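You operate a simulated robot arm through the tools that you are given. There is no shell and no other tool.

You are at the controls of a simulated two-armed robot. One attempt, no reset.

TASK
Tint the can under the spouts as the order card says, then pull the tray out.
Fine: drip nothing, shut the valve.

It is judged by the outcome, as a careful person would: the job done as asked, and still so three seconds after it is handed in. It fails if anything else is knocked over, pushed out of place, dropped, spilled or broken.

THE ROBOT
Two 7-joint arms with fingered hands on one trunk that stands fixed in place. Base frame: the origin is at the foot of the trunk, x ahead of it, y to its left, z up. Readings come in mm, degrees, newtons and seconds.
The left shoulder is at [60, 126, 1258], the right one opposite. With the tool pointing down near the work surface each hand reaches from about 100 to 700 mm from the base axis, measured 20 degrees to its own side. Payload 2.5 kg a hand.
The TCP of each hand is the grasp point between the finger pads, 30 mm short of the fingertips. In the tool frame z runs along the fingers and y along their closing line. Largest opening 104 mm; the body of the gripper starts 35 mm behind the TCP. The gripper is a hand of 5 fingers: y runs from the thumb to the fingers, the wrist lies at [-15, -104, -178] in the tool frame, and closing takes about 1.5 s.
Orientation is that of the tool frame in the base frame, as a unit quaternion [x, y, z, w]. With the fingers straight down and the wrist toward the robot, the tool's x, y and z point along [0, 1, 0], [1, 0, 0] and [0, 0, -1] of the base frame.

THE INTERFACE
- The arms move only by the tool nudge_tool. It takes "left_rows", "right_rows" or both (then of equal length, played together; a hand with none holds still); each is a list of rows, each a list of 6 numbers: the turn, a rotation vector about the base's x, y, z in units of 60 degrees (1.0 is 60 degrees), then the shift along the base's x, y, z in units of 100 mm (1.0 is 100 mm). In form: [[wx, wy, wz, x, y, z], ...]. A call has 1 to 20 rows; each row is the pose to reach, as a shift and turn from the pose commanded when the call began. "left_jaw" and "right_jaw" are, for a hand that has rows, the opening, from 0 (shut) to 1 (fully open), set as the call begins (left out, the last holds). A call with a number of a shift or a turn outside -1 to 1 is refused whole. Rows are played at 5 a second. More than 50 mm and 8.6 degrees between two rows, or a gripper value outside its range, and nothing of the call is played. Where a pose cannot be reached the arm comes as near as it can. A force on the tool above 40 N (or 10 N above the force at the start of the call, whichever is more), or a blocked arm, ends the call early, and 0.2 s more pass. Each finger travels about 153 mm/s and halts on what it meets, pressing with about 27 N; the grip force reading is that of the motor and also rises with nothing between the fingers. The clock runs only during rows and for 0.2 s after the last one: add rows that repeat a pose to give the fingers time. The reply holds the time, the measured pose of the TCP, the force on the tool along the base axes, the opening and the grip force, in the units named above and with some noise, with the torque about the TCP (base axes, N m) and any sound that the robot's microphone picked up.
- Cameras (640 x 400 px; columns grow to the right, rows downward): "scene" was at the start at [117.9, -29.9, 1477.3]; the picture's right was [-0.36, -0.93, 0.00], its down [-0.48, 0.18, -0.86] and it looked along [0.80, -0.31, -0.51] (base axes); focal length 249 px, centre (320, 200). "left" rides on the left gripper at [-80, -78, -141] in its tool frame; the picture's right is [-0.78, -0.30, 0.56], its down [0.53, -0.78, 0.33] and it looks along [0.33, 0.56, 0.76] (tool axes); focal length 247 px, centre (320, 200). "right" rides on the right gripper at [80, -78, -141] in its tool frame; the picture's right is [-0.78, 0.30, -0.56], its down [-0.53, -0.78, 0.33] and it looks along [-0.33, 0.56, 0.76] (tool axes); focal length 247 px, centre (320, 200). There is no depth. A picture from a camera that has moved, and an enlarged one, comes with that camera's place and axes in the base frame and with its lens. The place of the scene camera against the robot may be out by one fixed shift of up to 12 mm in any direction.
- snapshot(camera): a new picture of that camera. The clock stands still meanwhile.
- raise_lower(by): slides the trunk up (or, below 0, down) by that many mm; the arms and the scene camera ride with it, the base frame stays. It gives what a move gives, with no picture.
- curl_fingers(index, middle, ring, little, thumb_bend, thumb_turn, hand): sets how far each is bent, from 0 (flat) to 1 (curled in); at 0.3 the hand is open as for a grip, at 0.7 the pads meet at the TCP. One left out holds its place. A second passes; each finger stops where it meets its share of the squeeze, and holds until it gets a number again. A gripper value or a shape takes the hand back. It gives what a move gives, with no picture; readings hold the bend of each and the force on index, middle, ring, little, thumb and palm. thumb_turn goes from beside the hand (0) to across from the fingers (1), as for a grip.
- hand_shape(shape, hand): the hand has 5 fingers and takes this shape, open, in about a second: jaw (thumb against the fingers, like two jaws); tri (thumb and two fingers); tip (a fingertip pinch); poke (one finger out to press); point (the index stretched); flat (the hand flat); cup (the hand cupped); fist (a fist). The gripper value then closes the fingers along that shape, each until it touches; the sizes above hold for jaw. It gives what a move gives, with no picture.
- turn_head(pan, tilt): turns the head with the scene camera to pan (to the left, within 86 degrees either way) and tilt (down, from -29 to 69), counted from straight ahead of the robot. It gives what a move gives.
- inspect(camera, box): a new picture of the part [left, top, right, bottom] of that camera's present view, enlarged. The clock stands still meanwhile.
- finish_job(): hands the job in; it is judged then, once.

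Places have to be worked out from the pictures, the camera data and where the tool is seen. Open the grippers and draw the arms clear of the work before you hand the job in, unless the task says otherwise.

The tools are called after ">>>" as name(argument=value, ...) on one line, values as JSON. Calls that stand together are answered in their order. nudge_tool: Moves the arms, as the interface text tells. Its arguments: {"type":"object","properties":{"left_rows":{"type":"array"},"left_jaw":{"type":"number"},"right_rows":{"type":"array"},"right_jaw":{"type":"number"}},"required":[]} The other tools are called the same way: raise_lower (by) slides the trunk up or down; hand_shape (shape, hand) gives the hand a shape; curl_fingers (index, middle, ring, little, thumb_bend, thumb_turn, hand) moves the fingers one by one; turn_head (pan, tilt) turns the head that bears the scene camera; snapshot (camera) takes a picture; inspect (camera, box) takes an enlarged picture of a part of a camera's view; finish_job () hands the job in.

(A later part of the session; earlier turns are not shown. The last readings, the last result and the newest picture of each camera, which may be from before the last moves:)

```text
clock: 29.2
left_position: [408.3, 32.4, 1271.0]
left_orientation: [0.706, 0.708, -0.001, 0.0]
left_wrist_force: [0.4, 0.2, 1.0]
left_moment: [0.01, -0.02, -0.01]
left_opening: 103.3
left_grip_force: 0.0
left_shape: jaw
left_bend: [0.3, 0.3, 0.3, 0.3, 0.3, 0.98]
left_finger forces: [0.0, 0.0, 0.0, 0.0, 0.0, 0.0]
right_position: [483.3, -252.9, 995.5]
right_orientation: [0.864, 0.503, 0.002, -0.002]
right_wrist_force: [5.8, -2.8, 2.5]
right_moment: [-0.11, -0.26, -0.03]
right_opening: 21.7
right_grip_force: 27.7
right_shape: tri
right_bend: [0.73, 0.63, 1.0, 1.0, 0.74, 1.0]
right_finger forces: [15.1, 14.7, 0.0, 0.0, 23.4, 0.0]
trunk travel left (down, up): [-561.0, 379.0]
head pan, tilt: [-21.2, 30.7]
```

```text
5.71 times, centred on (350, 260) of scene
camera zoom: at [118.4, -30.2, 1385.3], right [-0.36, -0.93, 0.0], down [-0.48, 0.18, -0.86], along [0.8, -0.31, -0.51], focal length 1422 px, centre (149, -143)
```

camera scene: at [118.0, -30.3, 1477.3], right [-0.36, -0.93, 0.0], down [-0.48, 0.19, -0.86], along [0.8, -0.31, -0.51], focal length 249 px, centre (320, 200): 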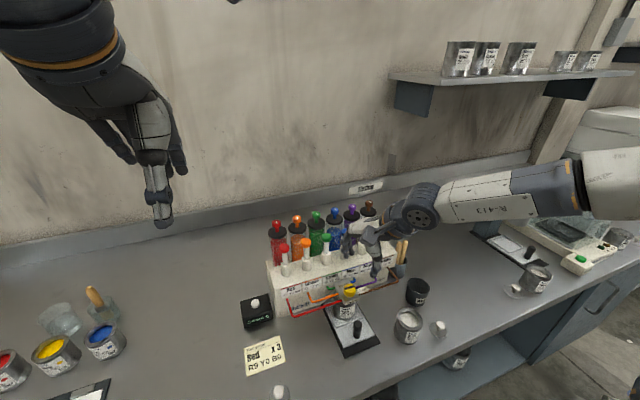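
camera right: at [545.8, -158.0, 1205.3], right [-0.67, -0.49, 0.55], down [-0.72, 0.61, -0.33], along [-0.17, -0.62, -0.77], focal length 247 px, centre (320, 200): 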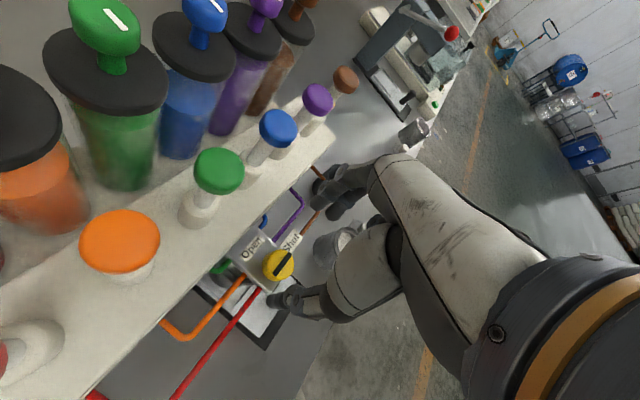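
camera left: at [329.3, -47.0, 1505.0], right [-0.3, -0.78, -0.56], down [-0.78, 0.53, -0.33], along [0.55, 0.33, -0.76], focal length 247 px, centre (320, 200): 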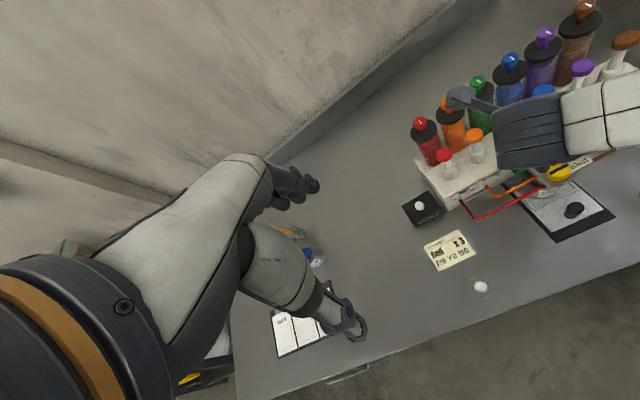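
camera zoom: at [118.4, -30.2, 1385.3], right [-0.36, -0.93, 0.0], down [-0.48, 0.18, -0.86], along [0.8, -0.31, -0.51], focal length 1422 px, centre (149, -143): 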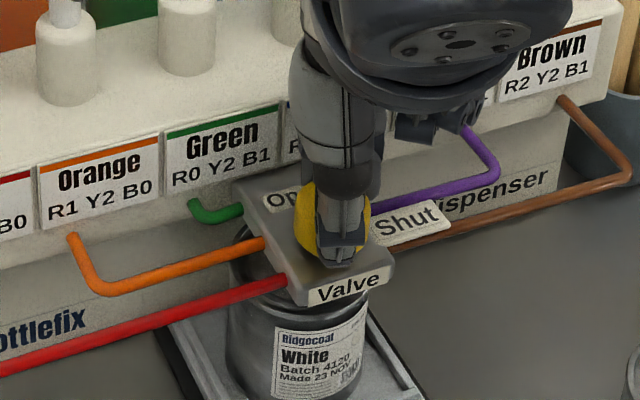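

The knob turned with the hand (bar now at ~45°). Continuing the second half.

>>> nudge_tool(right_rows=[[0, 0, 0.09, 0.002, 0, 0], [0, 0, 0.18, 0.004, 0.002, 0], [0, 0, 0.27, 0.006, 0.004, 0], [0, 0, 0.36, 0.008, 0.005, 0], [0, 0, 0.45, 0.01, 0.006, 0], [0, 0, 0.55, 0.012, 0.008, 0], [0, 0, 0.65, 0.014, 0.009, 0], [0, 0, 0.75, 0.016, 0.01, 0]])

>>> inspect(camera="right", box=[240, 150, 380, 320])

>>> inspect(camera="scene", box=[315, 225, 385, 295])

>>> inspect(camera="left", box=[520, 120, 640, 240])

```text
clock: 31.0
left_position: [408.4, 32.5, 1271.8]
left_orientation: [0.706, 0.708, -0.001, 0.0]
left_wrist_force: [0.3, 0.5, 0.0]
left_moment: [0.03, -0.04, 0.01]
left_opening: 103.5
left_grip_force: 0.0
left_shape: jaw
left_bend: [0.3, 0.3, 0.3, 0.3, 0.3, 0.98]
left_finger forces: [0.0, 0.0, 0.0, 0.0, 0.0, 0.1]
right_position: [483.6, -251.3, 995.5]
right_orientation: [0.608, 0.794, 0.0, -0.004]
right_wrist_force: [5.1, -1.1, 5.8]
right_moment: [-0.02, -0.19, -0.02]
right_opening: 21.6
right_grip_force: 26.7
right_shape: tri
right_bend: [0.73, 0.63, 1.0, 1.0, 0.75, 1.0]
right_finger forces: [14.5, 15.3, 0.1, 0.1, 24.2, 0.0]
trunk travel left (down, up): [-561.0, 379.0]
head pan, tilt: [-21.2, 30.7]
```

```text
2.35 times, centred on (310, 235) of right
camera zoom: at [390.3, -197.5, 1138.4], right [0.49, -0.67, 0.55], down [-0.61, -0.72, -0.33], along [0.62, -0.17, -0.76], focal length 581 px, centre (344, 118)
```

zoom: 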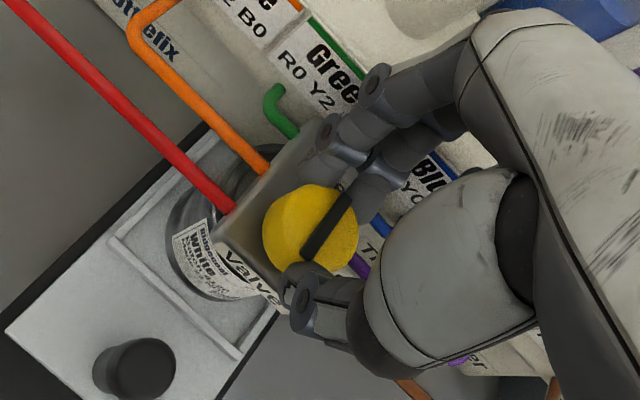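

```text
5.71 times, centred on (350, 260) of scene
camera zoom: at [118.2, -29.9, 1385.3], right [-0.36, -0.93, 0.0], down [-0.48, 0.18, -0.86], along [0.8, -0.31, -0.51], focal length 1422 px, centre (149, -143)
```

zoom: 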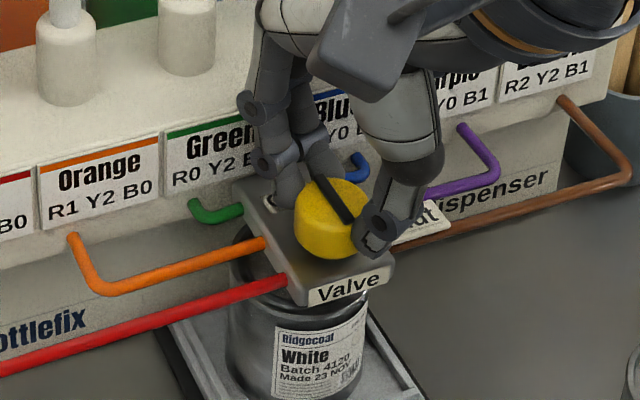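

```text
3.33 times, centred on (580, 180) of left
camera zoom: at [329.3, -47.0, 1413.0], right [-0.3, -0.78, -0.56], down [-0.78, 0.53, -0.33], along [0.55, 0.33, -0.76], focal length 823 px, centre (-547, 267)
```

zoom: 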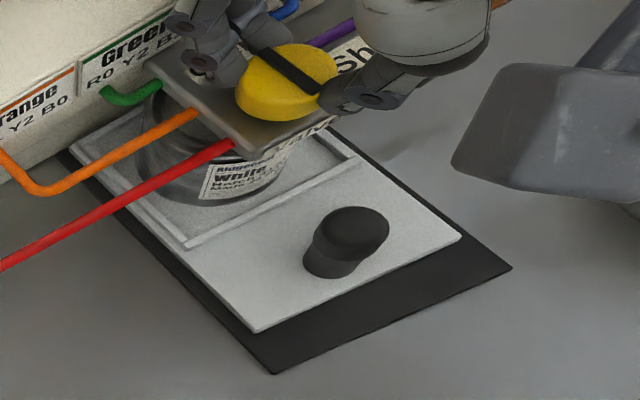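

The bar now points at Open. I'll release gently (limited opening to avoid the machine face), lift straight up, and confirm.

>>> nudge_tool(right_rows=[[0, 0, 0, 0, 0, 0], [0, 0, 0, 0, 0, 0], [0, 0, 0, 0, 0, 0], [0, 0, 0, 0, 0, 0], [0, 0, 0, 0, 0, 0.1], [0, 0, 0, 0, 0, 0.3], [0, 0, 0, 0, 0, 0.5], [0, 0, 0, 0, 0, 0.75], [0, 0, 0, 0, 0, 1.0]], right_jaw=0.45)

>>> inspect(camera="scene", box=[315, 225, 385, 295])

>>> inspect(camera="right", box=[180, 130, 400, 350])

```text
clock: 33.0
left_position: [408.1, 33.1, 1272.4]
left_orientation: [0.706, 0.708, 0.0, 0.001]
left_wrist_force: [1.3, 0.3, -0.1]
left_moment: [-0.02, 0.01, 0.03]
left_opening: 103.7
left_grip_force: 0.0
left_shape: jaw
left_bend: [0.3, 0.3, 0.3, 0.3, 0.3, 0.98]
left_finger forces: [0.0, 0.0, 0.1, 0.0, 0.0, 0.0]
right_position: [483.2, -253.7, 1096.2]
right_orientation: [0.607, 0.794, 0.0, -0.004]
right_wrist_force: [-0.3, 0.2, -0.6]
right_moment: [-0.04, -0.01, 0.01]
right_opening: 46.5
right_grip_force: 0.1
right_shape: tri
right_bend: [0.74, 0.47, 0.99, 0.99, 0.71, 1.0]
right_finger forces: [0.1, 0.0, 0.0, 0.0, 0.1, 0.0]
trunk travel left (down, up): [-561.0, 379.0]
head pan, tilt: [-21.2, 30.7]
```

```text
5.71 times, centred on (350, 260) of scene
camera zoom: at [117.8, -29.8, 1385.3], right [-0.36, -0.93, 0.0], down [-0.48, 0.18, -0.86], along [0.8, -0.31, -0.51], focal length 1422 px, centre (149, -143)
```

zoom: 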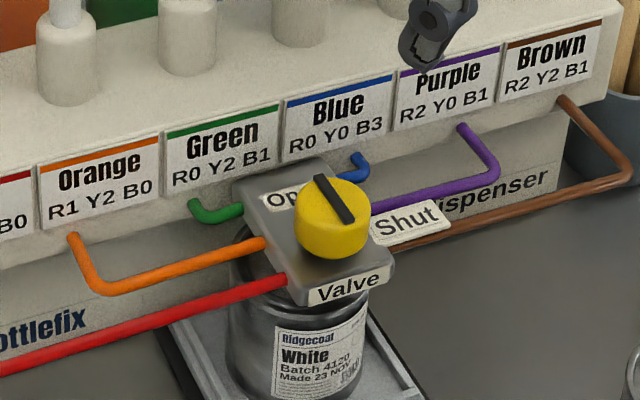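

```text
1.82 times, centred on (290, 240) of right
camera zoom: at [388.7, -198.1, 1238.2], right [0.49, -0.67, 0.55], down [-0.61, -0.72, -0.33], along [0.62, -0.17, -0.77], focal length 449 px, centre (374, 127)
```

zoom: 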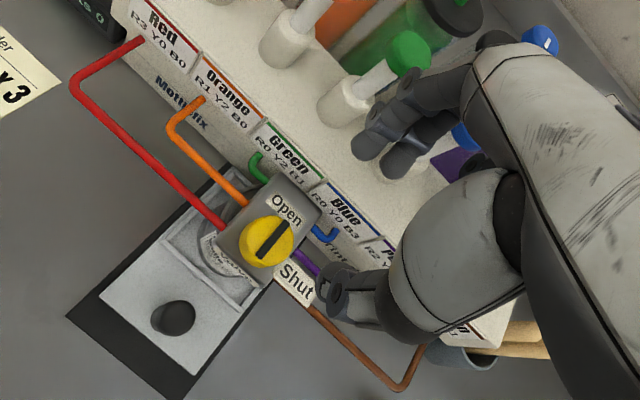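

The valve is clearly at Open. Now I'll withdraw the right hand to the right and put the left hand in poke shape.

>>> nudge_tool(right_rows=[[0, 0, 0, -0.15, -0.1, 0.2], [0, 0, 0, -0.35, -0.3, 0.4], [0, 0, 0, -0.55, -0.6, 0.5], [0, 0, 0, -0.75, -0.8, 0.6], [0, 0, 0, -0.9, -1.0, 0.6]])

>>> nudge_tool(right_rows=[[0, 0, 0, -0.1, -0.3, 0], [0, 0, 0, -0.2, -0.6, 0], [0, 0, 0, -0.2, -0.8, 0]])

>>> hand_shape(hand="left", shape="poke")

>>> snapshot(camera="scene")

>>> snapshot(camera="left")

```text
clock: 34.2
left_position: [406.5, 32.1, 1272.5]
left_orientation: [0.707, 0.708, -0.001, 0.0]
left_wrist_force: [0.0, 0.2, 0.8]
left_moment: [0.0, 0.0, 0.0]
left_opening: 103.5
left_grip_force: 0.0
left_shape: jaw
left_bend: [0.3, 0.3, 0.3, 0.3, 0.3, 0.98]
left_finger forces: [0.1, 0.0, 0.0, 0.0, 0.0, 0.0]
right_position: [409.2, -333.9, 1155.8]
right_orientation: [0.608, 0.794, 0.0, -0.004]
right_wrist_force: [0.6, 0.5, 0.2]
right_moment: [-0.01, -0.01, -0.02]
right_opening: 46.7
right_grip_force: 0.1
right_shape: tri
right_bend: [0.74, 0.47, 0.99, 0.99, 0.71, 1.0]
right_finger forces: [0.0, 0.1, 0.0, 0.0, 0.1, 0.0]
right hand out of reach, approached as far as the arm can: row 5
trunk travel left (down, up): [-561.0, 379.0]
head pan, tilt: [-21.2, 30.7]
```

```text
clock: 35.0
left_position: [406.9, 32.8, 1272.7]
left_orientation: [0.706, 0.708, -0.001, 0.001]
left_wrist_force: [0.6, 0.0, 0.3]
left_moment: [0.02, 0.0, 0.02]
left_opening: 103.7
left_grip_force: 0.0
left_shape: jaw
left_bend: [0.3, 0.3, 0.3, 0.3, 0.3, 0.98]
left_finger forces: [0.0, 0.0, 0.1, 0.0, 0.0, 0.0]
right_position: [410.0, -332.3, 1156.2]
right_orientation: [0.608, 0.794, 0.0, -0.003]
right_wrist_force: [0.3, -0.1, 0.0]
right_moment: [0.03, 0.0, 0.04]
right_opening: 46.7
right_grip_force: 0.1
right_shape: tri
right_bend: [0.74, 0.47, 0.99, 0.99, 0.71, 1.0]
right_finger forces: [0.0, 0.0, 0.0, 0.0, 0.0, 0.0]
right hand out of reach, approached as far as the arm can: row 1, 2, 3
trunk travel left (down, up): [-561.0, 379.0]
head pan, tilt: [-21.2, 30.7]
```

```text
clock: 35.9
left_position: [407.0, 32.6, 1272.1]
left_orientation: [0.706, 0.708, 0.0, 0.0]
left_wrist_force: [-0.7, 0.4, -0.6]
left_moment: [0.0, -0.01, 0.01]
left_opening: 0.2
left_grip_force: 0.1
left_shape: poke
left_bend: [0.7, 0.7, 0.99, 0.99, 1.0, 1.0]
left_finger forces: [0.1, 0.0, 0.2, 0.0, 0.0, 0.1]
right_position: [408.6, -333.3, 1155.5]
right_orientation: [0.608, 0.794, 0.0, -0.003]
right_wrist_force: [0.2, -0.3, 0.2]
right_moment: [-0.01, 0.02, 0.0]
right_opening: 46.6
right_grip_force: 0.1
right_shape: tri
right_bend: [0.74, 0.47, 0.99, 0.99, 0.71, 1.0]
right_finger forces: [0.0, 0.0, 0.0, 0.0, 0.0, 0.0]
trunk travel left (down, up): [-561.0, 379.0]
head pan, tilt: [-21.2, 30.7]
```

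```text
taken
camera scene: at [117.9, -29.9, 1385.3], right [-0.36, -0.93, 0.0], down [-0.48, 0.18, -0.86], along [0.8, -0.31, -0.51], focal length 249 px, centre (320, 200)
```

scene: 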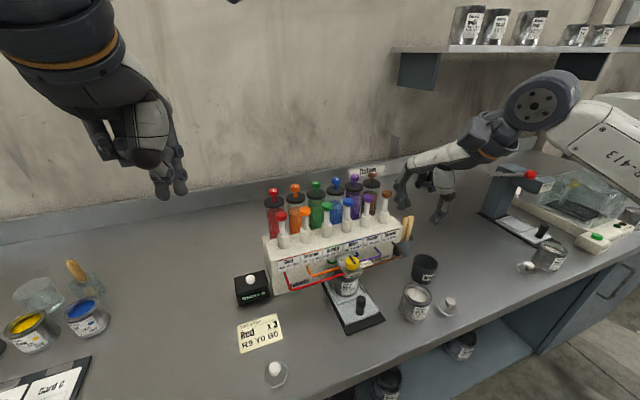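

```text
taken
camera left: at [329.1, -47.0, 1413.0], right [-0.3, -0.78, -0.56], down [-0.78, 0.53, -0.33], along [0.55, 0.33, -0.76], focal length 247 px, centre (320, 200)
```

left: 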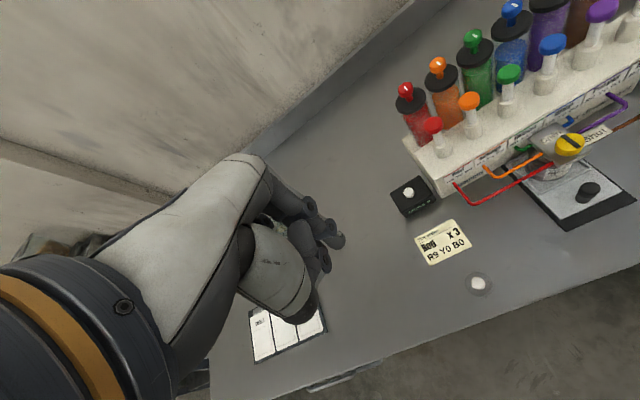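

The right hand is far enough aside. Now I'll bring the left hand forward and across, pitching ~26° as it gets out over the bench.

>>> nudge_tool(left_rows=[[0, 0, 0, 0.3, -0.1, 0], [0, -0.04, 0, 0.55, -0.3, 0], [0, -0.12, 0, 0.75, -0.5, -0.1], [0, -0.2, 0, 0.9, -0.7, -0.2], [0, -0.28, 0, 1.0, -0.85, -0.3], [0, -0.36, 0, 1.0, -1.0, -0.35], [0, -0.44, 0, 1.0, -1.0, -0.4]])

>>> snapshot(camera="scene")

>>> snapshot(camera="left")

```text
clock: 37.5
left_position: [508.3, -66.9, 1231.3]
left_orientation: [0.687, 0.689, 0.162, 0.163]
left_wrist_force: [0.0, 0.2, 1.0]
left_moment: [0.0, -0.05, 0.02]
left_opening: 0.1
left_grip_force: 0.1
left_shape: poke
left_bend: [0.7, 0.7, 0.99, 0.99, 1.0, 1.0]
left_finger forces: [0.0, 0.0, 0.1, 0.0, 0.0, 0.0]
right_position: [409.2, -333.6, 1155.7]
right_orientation: [0.608, 0.794, 0.0, -0.004]
right_wrist_force: [0.4, -0.2, 0.4]
right_moment: [-0.01, 0.02, 0.03]
right_opening: 46.7
right_grip_force: 0.0
right_shape: tri
right_bend: [0.74, 0.47, 0.99, 0.99, 0.71, 1.0]
right_finger forces: [0.0, 0.0, 0.0, 0.0, 0.0, 0.0]
trunk travel left (down, up): [-561.0, 379.0]
head pan, tilt: [-21.2, 30.7]
```

```text
taken
camera scene: at [118.0, -29.7, 1385.4], right [-0.36, -0.93, 0.0], down [-0.48, 0.18, -0.86], along [0.8, -0.31, -0.51], focal length 249 px, centre (320, 200)
```

scene: 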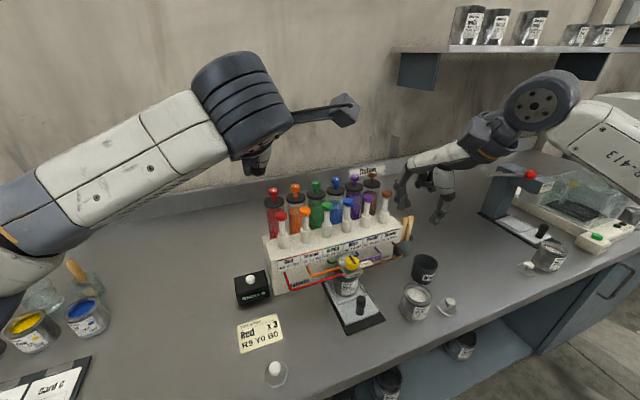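

```text
taken
camera left: at [375.1, -146.7, 1323.3], right [-0.02, -0.78, -0.63], down [-0.55, 0.53, -0.65], along [0.84, 0.33, -0.43], focal length 247 px, centre (320, 200)
```

left: 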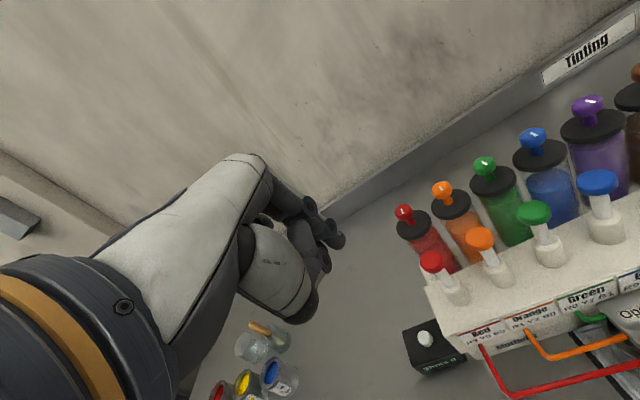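

The left hand is in position. Its elbow seems to be over the paint cups on the left, so I'll look there to check clearance.

>>> turn_head(pan=25, tilt=40)

>>> snapshot(camera="scene")

```text
clock: 38.6
left_position: [507.6, -66.9, 1230.9]
left_orientation: [0.688, 0.689, 0.159, 0.161]
left_wrist_force: [-0.7, 0.1, 0.1]
left_moment: [0.03, -0.01, 0.0]
left_opening: 0.0
left_grip_force: 0.1
left_shape: poke
left_bend: [0.7, 0.7, 0.99, 0.99, 1.0, 1.0]
left_finger forces: [0.0, 0.0, 0.0, 0.0, 0.1, 0.0]
right_position: [408.5, -332.6, 1154.8]
right_orientation: [0.608, 0.794, 0.0, -0.003]
right_wrist_force: [0.3, 0.3, -0.4]
right_moment: [0.0, 0.04, 0.04]
right_opening: 46.9
right_grip_force: 0.0
right_shape: tri
right_bend: [0.74, 0.47, 0.99, 0.99, 0.71, 1.0]
right_finger forces: [0.0, 0.1, 0.0, 0.1, 0.1, 0.0]
trunk travel left (down, up): [-561.0, 379.0]
head pan, tilt: [25.0, 40.0]
```

```text
taken
camera scene: at [111.0, 38.6, 1371.2], right [0.42, -0.91, 0.0], down [-0.58, -0.27, -0.77], along [0.69, 0.32, -0.64], focal length 249 px, centre (320, 200)
```

scene: 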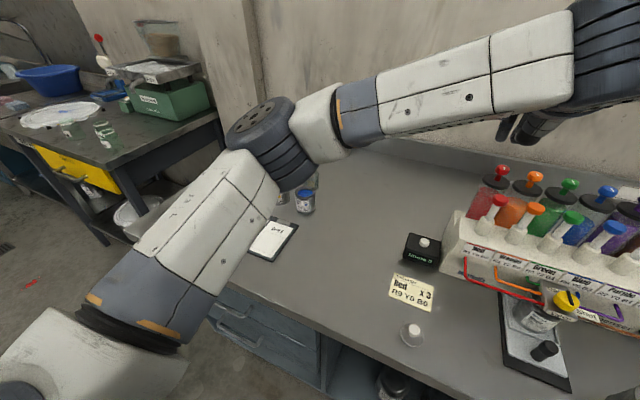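

The elbow is around z 1190, well above the cups. I'll turn the head back toward the pumps and move the fingertip over the red cap.

>>> turn_head(pan=-12, tilt=36)

>>> nudge_tool(left_rows=[[0, 0, 0, 0.15, -0.2, -0.15], [0, 0, 0, 0.3, -0.35, -0.35], [0, 0, 0, 0.4, -0.45, -0.6], [0, 0, 0, 0.46, -0.49, -0.86]])

>>> snapshot(camera="scene")

>>> inspect(camera="left", box=[260, 160, 440, 310])

```text
clock: 39.7
left_position: [508.2, -67.1, 1230.8]
left_orientation: [0.688, 0.689, 0.16, 0.162]
left_wrist_force: [0.3, 0.0, -0.3]
left_moment: [0.0, 0.0, 0.02]
left_opening: 0.0
left_grip_force: 0.1
left_shape: poke
left_bend: [0.7, 0.7, 0.99, 0.99, 1.0, 1.0]
left_finger forces: [0.0, 0.0, 0.1, 0.1, 0.0, 0.1]
right_position: [410.2, -333.5, 1156.3]
right_orientation: [0.609, 0.793, 0.0, -0.004]
right_wrist_force: [-0.4, 0.5, -0.7]
right_moment: [0.0, -0.03, 0.01]
right_opening: 46.4
right_grip_force: 0.0
right_shape: tri
right_bend: [0.74, 0.47, 0.99, 0.99, 0.71, 1.0]
right_finger forces: [0.1, 0.0, 0.1, 0.1, 0.1, 0.1]
trunk travel left (down, up): [-561.0, 379.0]
head pan, tilt: [-12.0, 36.0]
```

```text
clock: 40.7
left_position: [552.6, -119.8, 1142.3]
left_orientation: [0.688, 0.689, 0.161, 0.161]
left_wrist_force: [-0.1, -0.1, 0.5]
left_moment: [-0.05, -0.02, 0.0]
left_opening: 0.1
left_grip_force: 0.2
left_shape: poke
left_bend: [0.7, 0.7, 0.99, 0.99, 1.0, 1.0]
left_finger forces: [0.0, 0.1, 0.0, 0.1, 0.0, 0.1]
right_position: [409.3, -333.4, 1155.1]
right_orientation: [0.608, 0.794, 0.0, -0.003]
right_wrist_force: [0.4, -0.2, -0.4]
right_moment: [-0.02, -0.01, 0.03]
right_opening: 46.9
right_grip_force: 0.1
right_shape: tri
right_bend: [0.74, 0.47, 0.99, 0.99, 0.71, 1.0]
right_finger forces: [0.0, 0.0, 0.0, 0.0, 0.0, 0.0]
trunk travel left (down, up): [-561.0, 379.0]
head pan, tilt: [-12.0, 36.0]
```

```text
taken
camera scene: at [119.7, -15.6, 1377.2], right [-0.21, -0.98, 0.0], down [-0.58, 0.12, -0.81], along [0.79, -0.17, -0.59], focal length 249 px, centre (320, 200)
```

scene: 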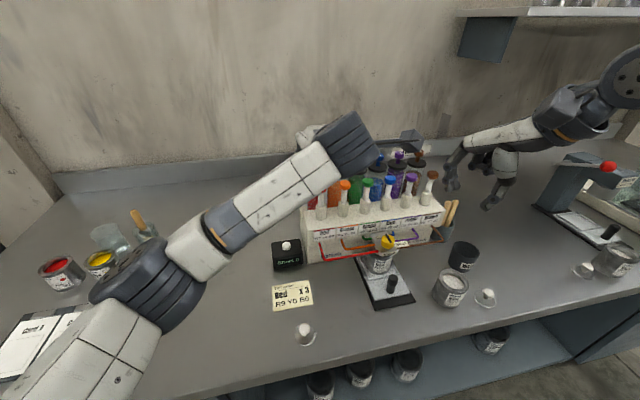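

```text
2.67 times, centred on (350, 235) of left
camera zoom: at [420.9, -198.7, 1234.7], right [-0.02, -0.78, -0.63], down [-0.55, 0.53, -0.64], along [0.84, 0.33, -0.44], focal length 659 px, centre (240, 107)
```

zoom: 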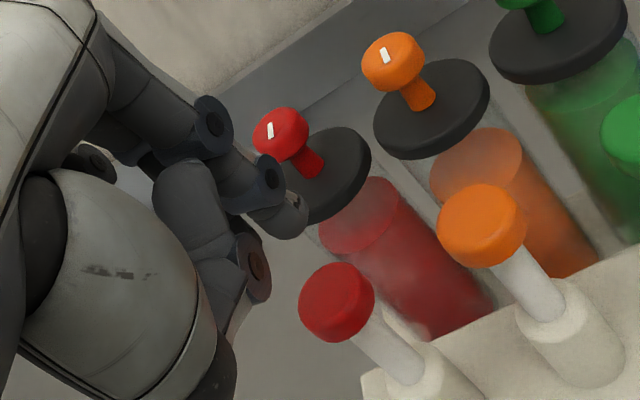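

The fingertip (568,-121,1113) is above the red cap (571,-117,1077). I'll lower to just above the cap with a small correction.

>>> nudge_tool(left_rows=[[0, 0, 0, 0.03, 0.05, -0.1], [0, 0, 0, 0.03, 0.05, -0.2], [0, 0, 0, 0.03, 0.05, -0.28]])

>>> inspect(camera="left", box=[280, 180, 400, 290])

>>> inspect(camera="scene", box=[290, 140, 390, 240])

>>> inspect(camera="right", box=[0, 0, 320, 250])

```text
clock: 41.5
left_position: [555.6, -111.3, 1119.4]
left_orientation: [0.688, 0.688, 0.162, 0.162]
left_wrist_force: [-1.2, -1.3, -0.1]
left_moment: [0.01, 0.01, 0.0]
left_opening: 0.0
left_grip_force: 0.1
left_shape: poke
left_bend: [0.7, 0.7, 0.99, 0.99, 1.0, 1.0]
left_finger forces: [0.1, 0.0, 0.0, 0.1, 0.1, 0.1]
right_position: [408.4, -334.0, 1155.0]
right_orientation: [0.609, 0.793, 0.0, -0.003]
right_wrist_force: [-0.4, -0.8, -0.8]
right_moment: [0.0, 0.03, 0.0]
right_opening: 46.7
right_grip_force: 0.1
right_shape: tri
right_bend: [0.74, 0.47, 0.99, 0.99, 0.71, 1.0]
right_finger forces: [0.0, 0.0, 0.1, 0.1, 0.1, 0.1]
trunk travel left (down, up): [-561.0, 379.0]
head pan, tilt: [-12.0, 36.0]
```

```text
3.64 times, centred on (340, 235) of left
camera zoom: at [423.3, -191.4, 1209.9], right [-0.02, -0.78, -0.63], down [-0.55, 0.53, -0.64], along [0.84, 0.33, -0.44], focal length 898 px, centre (247, 73)
```

zoom: 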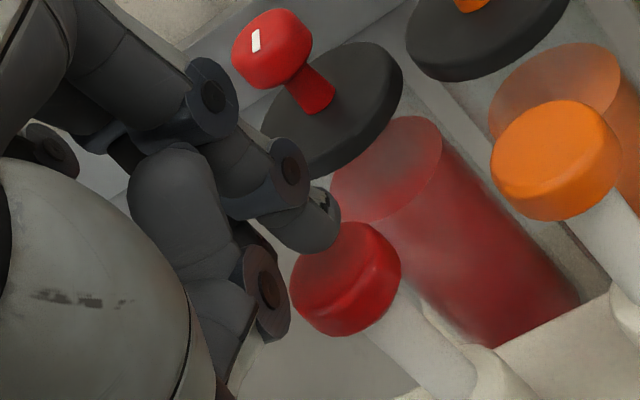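

```text
4.00 times, centred on (340, 190) of scene
camera zoom: at [119.5, -15.5, 1377.2], right [-0.21, -0.98, 0.0], down [-0.57, 0.12, -0.81], along [0.79, -0.17, -0.59], focal length 995 px, centre (240, 240)
```

zoom: 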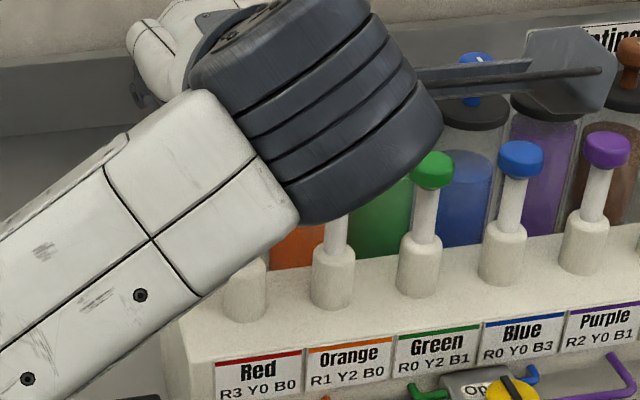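

```text
1.60 times, centred on (160, 125) of right
camera zoom: at [314.7, -278.7, 1297.9], right [0.49, -0.67, 0.55], down [-0.61, -0.72, -0.33], along [0.62, -0.17, -0.77], focal length 395 px, centre (576, 320)
```

zoom: 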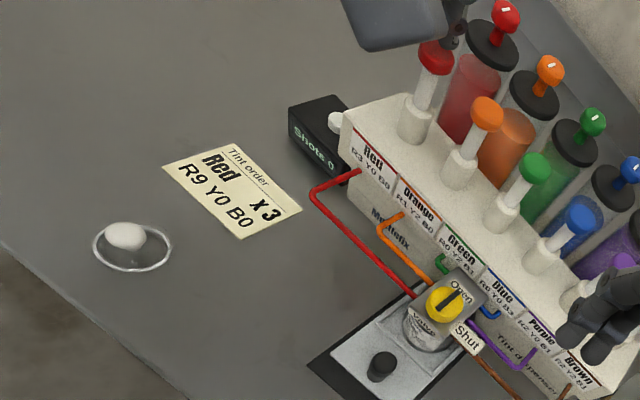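

The index tip is centred over the cap, about 11 mm above it, and the right camera can read the shot counter. I'll start the first stroke gently.

>>> nudge_tool(left_rows=[[0, 0, 0, 0, 0, -0.06], [0, 0, 0, 0, 0, -0.12], [0, 0, 0, 0, 0, -0.17], [0, 0, 0, 0, 0, -0.22], [0, 0, 0, 0, 0, -0.27]])

>>> inspect(camera="right", box=[130, 0, 320, 150])

>>> inspect(camera="left", box=[280, 180, 400, 290])

```text
clock: 42.7
left_position: [556.1, -112.0, 1092.4]
left_orientation: [0.688, 0.689, 0.161, 0.163]
left_wrist_force: [0.5, 0.0, 4.1]
left_moment: [0.04, -0.07, 0.01]
left_opening: 0.1
left_grip_force: 0.1
left_shape: poke
left_bend: [0.7, 0.7, 0.99, 0.99, 1.0, 1.0]
left_finger forces: [0.0, 5.6, 0.0, 0.1, 0.0, 0.0]
right_position: [409.3, -333.2, 1156.1]
right_orientation: [0.608, 0.794, 0.0, -0.003]
right_wrist_force: [-0.3, 0.5, -0.3]
right_moment: [0.0, -0.01, 0.0]
right_opening: 46.9
right_grip_force: 0.1
right_shape: tri
right_bend: [0.74, 0.47, 0.99, 0.99, 0.71, 1.0]
right_finger forces: [0.1, 0.0, 0.0, 0.0, 0.0, 0.1]
trunk travel left (down, up): [-561.0, 379.0]
head pan, tilt: [-12.0, 36.0]
```

```text
2.67 times, centred on (225, 75) of right
camera zoom: at [314.2, -278.8, 1298.1], right [0.49, -0.67, 0.55], down [-0.61, -0.72, -0.33], along [0.62, -0.17, -0.76], focal length 659 px, centre (573, 533)
```

zoom: 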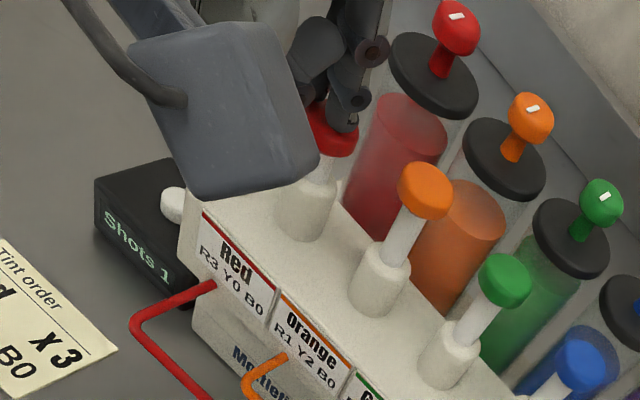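

```text
3.64 times, centred on (340, 235) of left
camera zoom: at [422.5, -191.1, 1183.4], right [-0.02, -0.78, -0.63], down [-0.55, 0.53, -0.65], along [0.84, 0.33, -0.43], focal length 898 px, centre (247, 73)
```

zoom: 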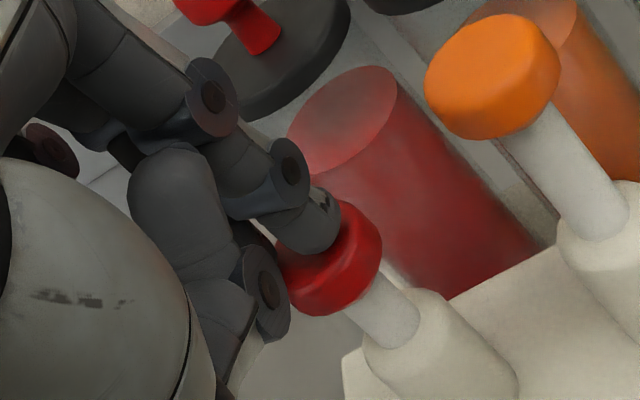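

The counter reads Shots 1 with ~5 N. I'll complete this same stroke downward to its end stop, with force watched.

>>> nudge_tool(left_rows=[[0, 0, 0, 0, 0, -0.03], [0, 0, 0, 0, 0, -0.06], [0, 0, 0, 0, 0, -0.09]])

>>> inspect(camera="right", box=[130, 0, 320, 150])

>>> inspect(camera="left", box=[280, 180, 400, 290])

```text
clock: 43.5
left_position: [556.9, -111.1, 1088.6]
left_orientation: [0.687, 0.688, 0.164, 0.167]
left_wrist_force: [0.2, -0.2, 24.4]
left_moment: [0.14, -0.32, 0.03]
left_opening: 0.0
left_grip_force: 0.0
left_shape: poke
left_bend: [0.7, 0.7, 0.99, 0.99, 1.0, 1.0]
left_finger forces: [0.2, 24.6, 0.0, 0.1, 0.0, 0.0]
right_position: [408.6, -333.1, 1157.1]
right_orientation: [0.608, 0.794, 0.001, -0.002]
right_wrist_force: [0.2, 0.6, 0.3]
right_moment: [-0.02, 0.01, 0.02]
right_opening: 46.8
right_grip_force: 0.1
right_shape: tri
right_bend: [0.74, 0.47, 0.99, 0.99, 0.71, 1.0]
right_finger forces: [0.1, 0.1, 0.0, 0.0, 0.0, 0.0]
trunk travel left (down, up): [-561.0, 379.0]
head pan, tilt: [-12.0, 36.0]
```

```text
2.67 times, centred on (225, 75) of right
camera zoom: at [312.5, -278.4, 1299.0], right [0.49, -0.67, 0.55], down [-0.61, -0.72, -0.33], along [0.62, -0.17, -0.76], focal length 659 px, centre (573, 533)
```

zoom: 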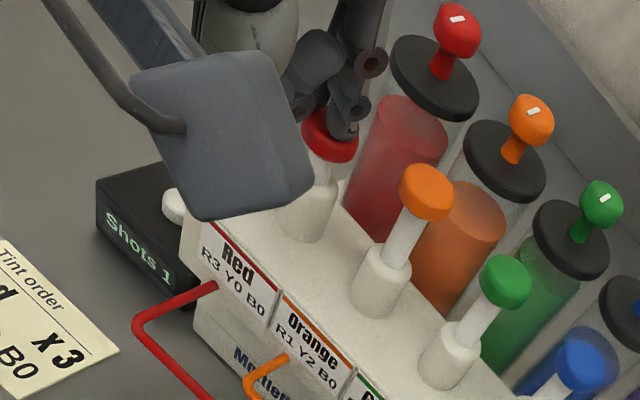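

```text
3.64 times, centred on (340, 235) of left
camera zoom: at [421.8, -190.6, 1178.1], right [-0.01, -0.78, -0.63], down [-0.54, 0.53, -0.65], along [0.84, 0.33, -0.43], focal length 898 px, centre (247, 73)
```

zoom: 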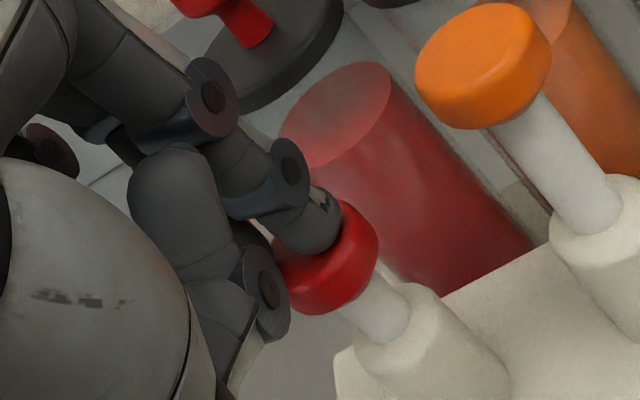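

End stop reached at 24 N; counter still 1. Releasing fully and verifying the cap returns.

>>> nudge_tool(left_rows=[[0, 0, 0, 0, 0, 0.08], [0, 0, 0, 0, 0, 0.16], [0, 0, 0, 0, 0, 0.24], [0, 0, 0, 0, 0, 0.32], [0, 0, 0, 0, 0, 0.36], [0, 0, 0, 0, 0, 0.36], [0, 0, 0, 0, 0, 0.36]])

>>> inspect(camera="right", box=[130, 0, 320, 150])

>>> inspect(camera="left", box=[280, 180, 400, 290])

>>> inspect(camera="scene", box=[340, 220, 420, 310])

```text
clock: 45.1
left_position: [555.9, -111.4, 1116.9]
left_orientation: [0.688, 0.689, 0.161, 0.162]
left_wrist_force: [0.1, -0.4, -0.4]
left_moment: [-0.02, -0.04, 0.02]
left_opening: 0.0
left_grip_force: 0.1
left_shape: poke
left_bend: [0.7, 0.7, 0.99, 0.99, 1.0, 1.0]
left_finger forces: [0.1, 0.0, 0.0, 0.0, 0.1, 0.0]
right_position: [408.7, -333.2, 1155.4]
right_orientation: [0.609, 0.793, 0.0, -0.003]
right_wrist_force: [-0.4, -0.8, -0.8]
right_moment: [0.0, 0.0, -0.01]
right_opening: 46.8
right_grip_force: 0.0
right_shape: tri
right_bend: [0.74, 0.47, 0.99, 0.99, 0.71, 1.0]
right_finger forces: [0.0, 0.0, 0.0, 0.0, 0.0, 0.0]
trunk travel left (down, up): [-561.0, 379.0]
head pan, tilt: [-12.0, 36.0]
```

```text
2.67 times, centred on (225, 75) of right
camera zoom: at [314.7, -278.7, 1297.9], right [0.49, -0.67, 0.55], down [-0.61, -0.72, -0.33], along [0.62, -0.17, -0.77], focal length 659 px, centre (573, 533)
```

zoom: 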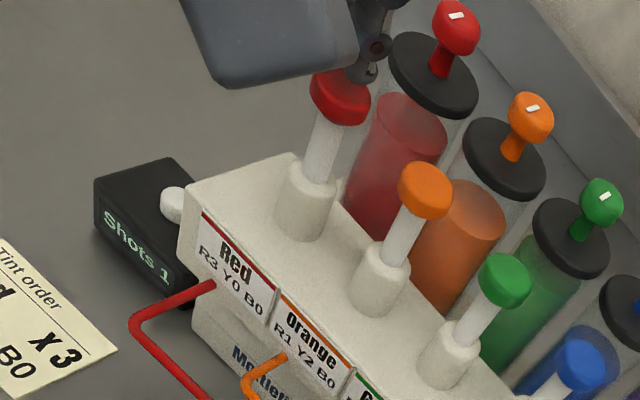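

```text
3.64 times, centred on (340, 235) of left
camera zoom: at [423.6, -191.2, 1209.2], right [-0.02, -0.78, -0.63], down [-0.55, 0.53, -0.64], along [0.84, 0.33, -0.44], focal length 898 px, centre (247, 73)
```

zoom: 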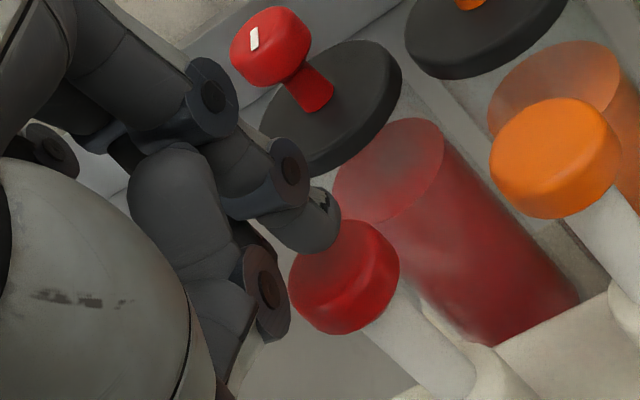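

```text
4.44 times, centred on (380, 265) of scene
camera zoom: at [119.5, -15.5, 1377.2], right [-0.21, -0.98, 0.0], down [-0.57, 0.12, -0.81], along [0.79, -0.17, -0.59], focal length 1106 px, centre (53, -89)
```

zoom: 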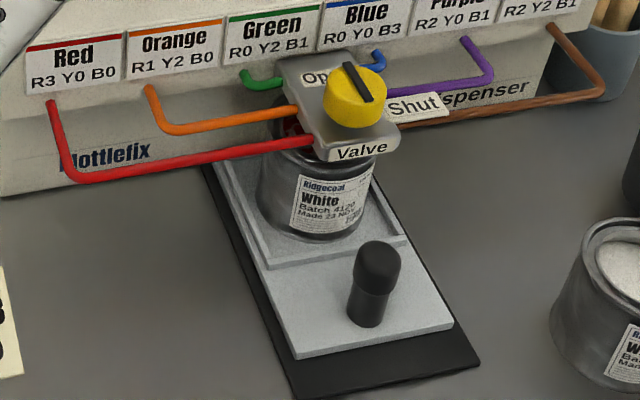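

Cap returned, counter 1, no drips visible. Second stroke: press to the stop, hold briefly, release fully.

>>> nudge_tool(left_rows=[[0, 0, 0, 0, 0, -0.08], [0, 0, 0, 0, 0, -0.16], [0, 0, 0, 0, 0, -0.24], [0, 0, 0, 0, 0, -0.31], [0, 0, 0, 0, 0, -0.34], [0, 0, 0, 0, 0, -0.34], [0, 0, 0, 0, 0, -0.24], [0, 0, 0, 0, 0, -0.12], [0, 0, 0, 0, 0, 0], [0, 0, 0, 0, 0, 0], [0, 0, 0, 0, 0, 0]])

>>> inspect(camera="right", box=[130, 0, 320, 150])

>>> inspect(camera="scene", box=[340, 220, 420, 310])

```text
clock: 47.5
left_position: [555.8, -112.3, 1117.3]
left_orientation: [0.688, 0.689, 0.16, 0.161]
left_wrist_force: [0.0, 0.3, 0.1]
left_moment: [-0.03, -0.02, -0.02]
left_opening: 0.0
left_grip_force: 0.2
left_shape: poke
left_bend: [0.7, 0.7, 0.99, 0.99, 1.0, 1.0]
left_finger forces: [0.0, 0.0, 0.1, 0.0, 0.0, 0.0]
right_position: [410.0, -332.8, 1155.8]
right_orientation: [0.608, 0.794, 0.0, -0.003]
right_wrist_force: [0.1, 0.1, -0.2]
right_moment: [0.01, -0.02, 0.01]
right_opening: 46.8
right_grip_force: 0.0
right_shape: tri
right_bend: [0.74, 0.47, 0.99, 0.99, 0.71, 1.0]
right_finger forces: [0.0, 0.0, 0.0, 0.1, 0.1, 0.0]
trunk travel left (down, up): [-561.0, 379.0]
head pan, tilt: [-12.0, 36.0]
```

```text
2.67 times, centred on (225, 75) of right
camera zoom: at [314.7, -278.7, 1297.9], right [0.49, -0.67, 0.55], down [-0.61, -0.72, -0.33], along [0.62, -0.17, -0.77], focal length 659 px, centre (573, 533)
```

zoom: 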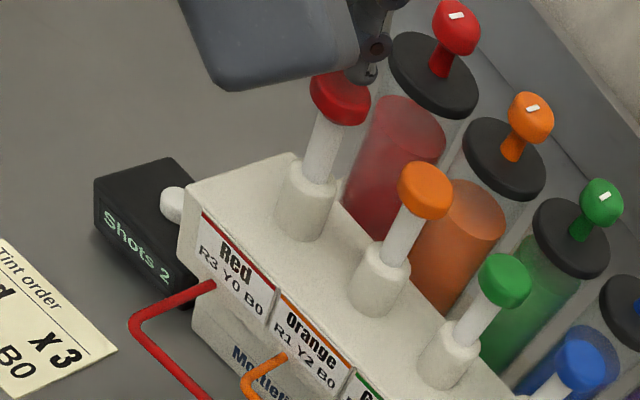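

```text
4.44 times, centred on (380, 265) of scene
camera zoom: at [119.5, -15.5, 1377.2], right [-0.21, -0.98, 0.0], down [-0.57, 0.12, -0.81], along [0.79, -0.17, -0.59], focal length 1106 px, centre (53, -89)
```

zoom: 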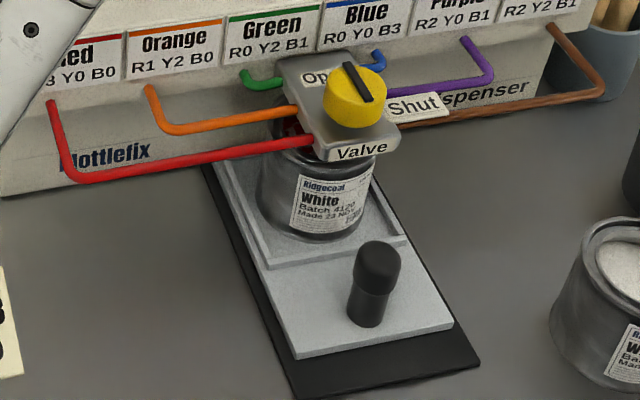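

Shots 2. Third and last stroke, identical motion.

>>> nudge_tool(left_rows=[[0, 0, 0, 0, 0, -0.08], [0, 0, 0, 0, 0, -0.16], [0, 0, 0, 0, 0, -0.24], [0, 0, 0, 0, 0, -0.31], [0, 0, 0, 0, 0, -0.34], [0, 0, 0, 0, 0, -0.34], [0, 0, 0, 0, 0, -0.24], [0, 0, 0, 0, 0, -0.12], [0, 0, 0, 0, 0, 0], [0, 0, 0, 0, 0, 0], [0, 0, 0, 0, 0, 0]])

>>> inspect(camera="right", box=[130, 0, 320, 150])

>>> inspect(camera="scene", box=[340, 220, 420, 310])

```text
clock: 49.9
left_position: [558.8, -107.9, 1117.5]
left_orientation: [0.685, 0.692, 0.163, 0.16]
left_wrist_force: [0.2, -0.2, 0.3]
left_moment: [0.01, 0.04, -0.02]
left_opening: 0.1
left_grip_force: 0.0
left_shape: poke
left_bend: [0.7, 0.7, 0.99, 0.99, 1.0, 1.0]
left_finger forces: [0.0, 0.0, 0.0, 0.0, 0.0, 0.1]
right_position: [409.5, -334.1, 1157.3]
right_orientation: [0.608, 0.794, 0.0, -0.003]
right_wrist_force: [0.1, -0.6, 0.4]
right_moment: [0.01, -0.01, 0.0]
right_opening: 46.7
right_grip_force: 0.0
right_shape: tri
right_bend: [0.74, 0.47, 0.99, 0.99, 0.71, 1.0]
right_finger forces: [0.0, 0.0, 0.1, 0.1, 0.0, 0.0]
trunk travel left (down, up): [-561.0, 379.0]
head pan, tilt: [-12.0, 36.0]
```

```text
2.67 times, centred on (225, 75) of right
camera zoom: at [314.7, -278.7, 1297.9], right [0.49, -0.67, 0.55], down [-0.61, -0.72, -0.33], along [0.62, -0.17, -0.77], focal length 659 px, centre (573, 533)
```

zoom: 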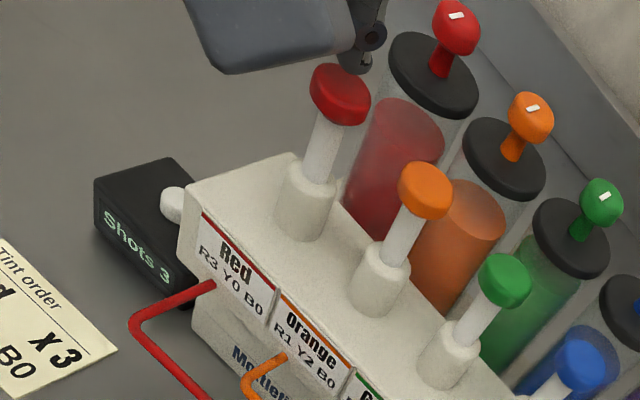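

```text
4.44 times, centred on (380, 265) of scene
camera zoom: at [119.5, -15.5, 1377.2], right [-0.21, -0.98, 0.0], down [-0.57, 0.12, -0.81], along [0.79, -0.17, -0.59], focal length 1106 px, centre (53, -89)
```

zoom: 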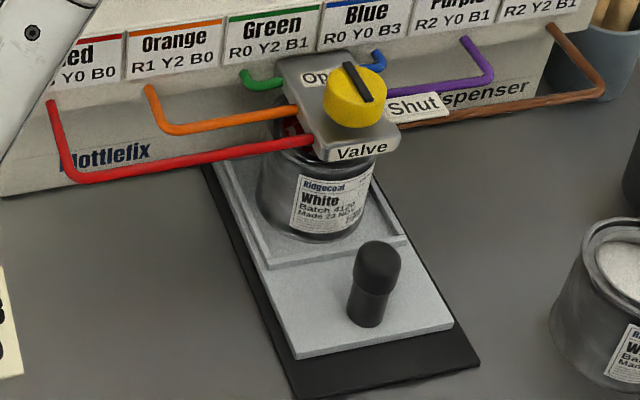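

Shots 3 — dosing done. Withdrawing the left hand up and back to its start area.

>>> nudge_tool(left_rows=[[0, 0, 0, 0, 0, 0.25], [0, 0, 0, -0.1, 0.1, 0.5], [0, 0, 0, -0.25, 0.3, 0.75], [0, 0.05, 0, -0.4, 0.5, 0.95], [0, 0.13, 0, -0.5, 0.7, 1.0], [0, 0.21, 0, -0.5, 0.85, 1.0], [0, 0.3, 0, -0.5, 1.0, 1.0]])

>>> nudge_tool(left_rows=[[0, 0.07, 0, -0.2, 0.2, 0.1], [0, 0.14, 0, -0.4, 0.4, 0.2], [0, 0.14, 0, -0.6, 0.6, 0.3], [0, 0.14, 0, -0.8, 0.8, 0.4]])

>>> snapshot(camera="scene")

>>> snapshot(camera="left")

```text
clock: 51.5
left_position: [532.4, -15.9, 1215.0]
left_orientation: [0.706, 0.705, 0.049, 0.052]
left_wrist_force: [-0.2, -0.2, -0.2]
left_moment: [0.01, -0.02, -0.03]
left_opening: 0.0
left_grip_force: 0.1
left_shape: poke
left_bend: [0.7, 0.7, 0.99, 0.99, 1.0, 1.0]
left_finger forces: [0.0, 0.0, 0.0, 0.0, 0.0, 0.1]
left hand out of reach, approached as far as the arm can: row 6, 7
right_position: [409.2, -334.3, 1156.5]
right_orientation: [0.607, 0.794, 0.0, -0.003]
right_wrist_force: [0.4, 0.6, 0.6]
right_moment: [-0.01, 0.01, 0.03]
right_opening: 46.7
right_grip_force: 0.0
right_shape: tri
right_bend: [0.74, 0.47, 0.99, 0.99, 0.71, 1.0]
right_finger forces: [0.1, 0.1, 0.1, 0.1, 0.0, 0.0]
trunk travel left (down, up): [-561.0, 379.0]
head pan, tilt: [-12.0, 36.0]
```

```text
clock: 52.5
left_position: [539.8, 43.6, 1285.9]
left_orientation: [0.707, 0.707, 0.0, 0.001]
left_wrist_force: [0.5, 0.0, -0.4]
left_moment: [0.0, 0.01, -0.01]
left_opening: 0.0
left_grip_force: 0.0
left_shape: poke
left_bend: [0.7, 0.7, 0.99, 0.99, 1.0, 1.0]
left_finger forces: [0.0, 0.0, 0.0, 0.0, 0.0, 0.0]
left hand out of reach, approached as far as the arm can: row 1, 2, 3, 4
right_position: [408.4, -333.7, 1155.9]
right_orientation: [0.608, 0.794, 0.001, -0.003]
right_wrist_force: [0.2, -0.5, 0.5]
right_moment: [0.0, 0.01, 0.06]
right_opening: 46.5
right_grip_force: 0.1
right_shape: tri
right_bend: [0.74, 0.47, 0.99, 0.99, 0.71, 1.0]
right_finger forces: [0.0, 0.0, 0.1, 0.0, 0.1, 0.0]
trunk travel left (down, up): [-561.0, 379.0]
head pan, tilt: [-12.0, 36.0]
```

```text
taken
camera scene: at [118.7, -15.3, 1377.3], right [-0.21, -0.98, 0.0], down [-0.57, 0.12, -0.81], along [0.79, -0.17, -0.59], focal length 249 px, centre (320, 200)
```

scene: 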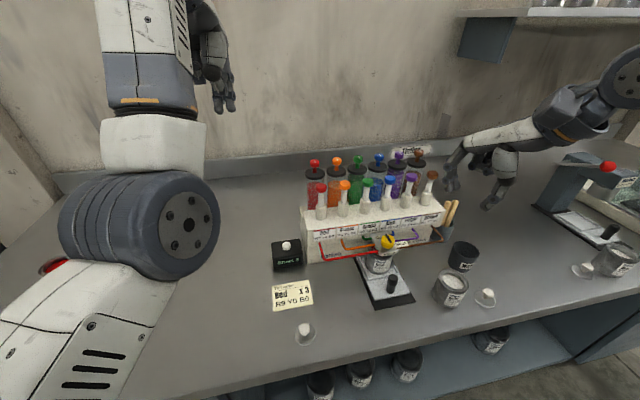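

```text
taken
camera left: at [460.5, -36.5, 1427.0], right [-0.3, -0.78, -0.56], down [-0.78, 0.53, -0.33], along [0.56, 0.33, -0.76], focal length 247 px, centre (320, 200)
```

left: 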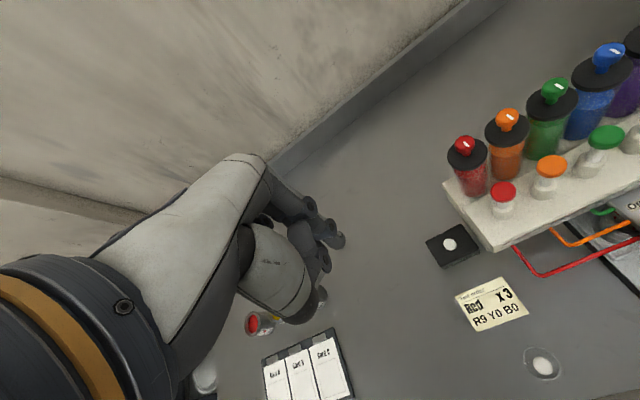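

The left hand is clear. Now the right hand returns above the valve knob at the same yaw as when released.

>>> nudge_tool(right_rows=[[0, 0, 0, 0.15, 0.2, -0.05], [0, 0, 0, 0.3, 0.4, -0.1], [0, 0, 0, 0.45, 0.6, -0.15], [0, 0, 0, 0.6, 0.75, -0.35], [0, 0, 0, 0.742, 0.815, -0.6]])

>>> inspect(camera="right", box=[180, 130, 400, 350])

>>> inspect(camera="scene", box=[340, 180, 440, 300])

```text
clock: 53.7
left_position: [538.8, 41.8, 1285.9]
left_orientation: [0.707, 0.707, 0.0, 0.0]
left_wrist_force: [-0.4, 0.0, 0.5]
left_moment: [0.01, 0.0, 0.0]
left_opening: 0.0
left_grip_force: 0.1
left_shape: poke
left_bend: [0.7, 0.7, 0.99, 0.99, 1.0, 1.0]
left_finger forces: [0.0, 0.0, 0.0, 0.0, 0.0, 0.0]
right_position: [484.5, -250.6, 1094.8]
right_orientation: [0.607, 0.795, 0.0, -0.003]
right_wrist_force: [-0.2, 0.0, 0.3]
right_moment: [0.01, 0.01, -0.03]
right_opening: 46.7
right_grip_force: 0.0
right_shape: tri
right_bend: [0.74, 0.47, 0.99, 0.99, 0.71, 1.0]
right_finger forces: [0.1, 0.0, 0.0, 0.0, 0.1, 0.1]
trunk travel left (down, up): [-561.0, 379.0]
head pan, tilt: [-12.0, 36.0]
```

```text
1.82 times, centred on (290, 240) of right
camera zoom: at [390.1, -196.6, 1237.6], right [0.49, -0.67, 0.55], down [-0.61, -0.72, -0.33], along [0.62, -0.17, -0.77], focal length 449 px, centre (374, 127)
```

zoom: 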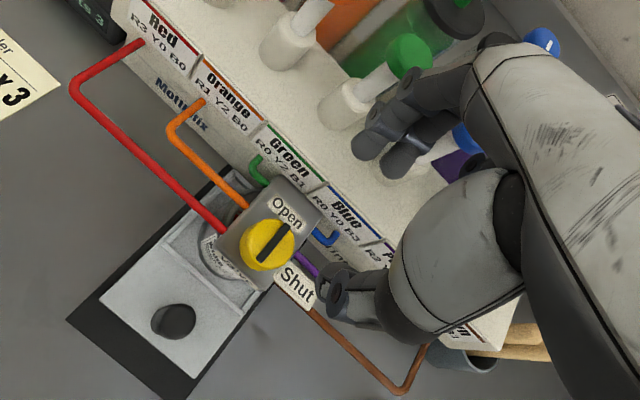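

```text
3.33 times, centred on (390, 240) of scene
camera zoom: at [119.8, -15.5, 1377.2], right [-0.21, -0.98, 0.0], down [-0.58, 0.12, -0.81], along [0.79, -0.17, -0.59], focal length 829 px, centre (87, 67)
```

zoom: 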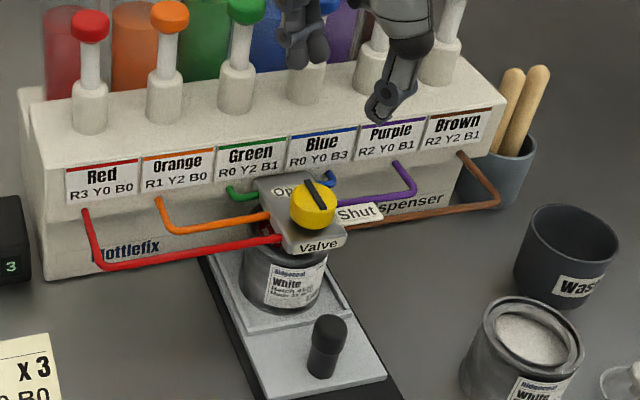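

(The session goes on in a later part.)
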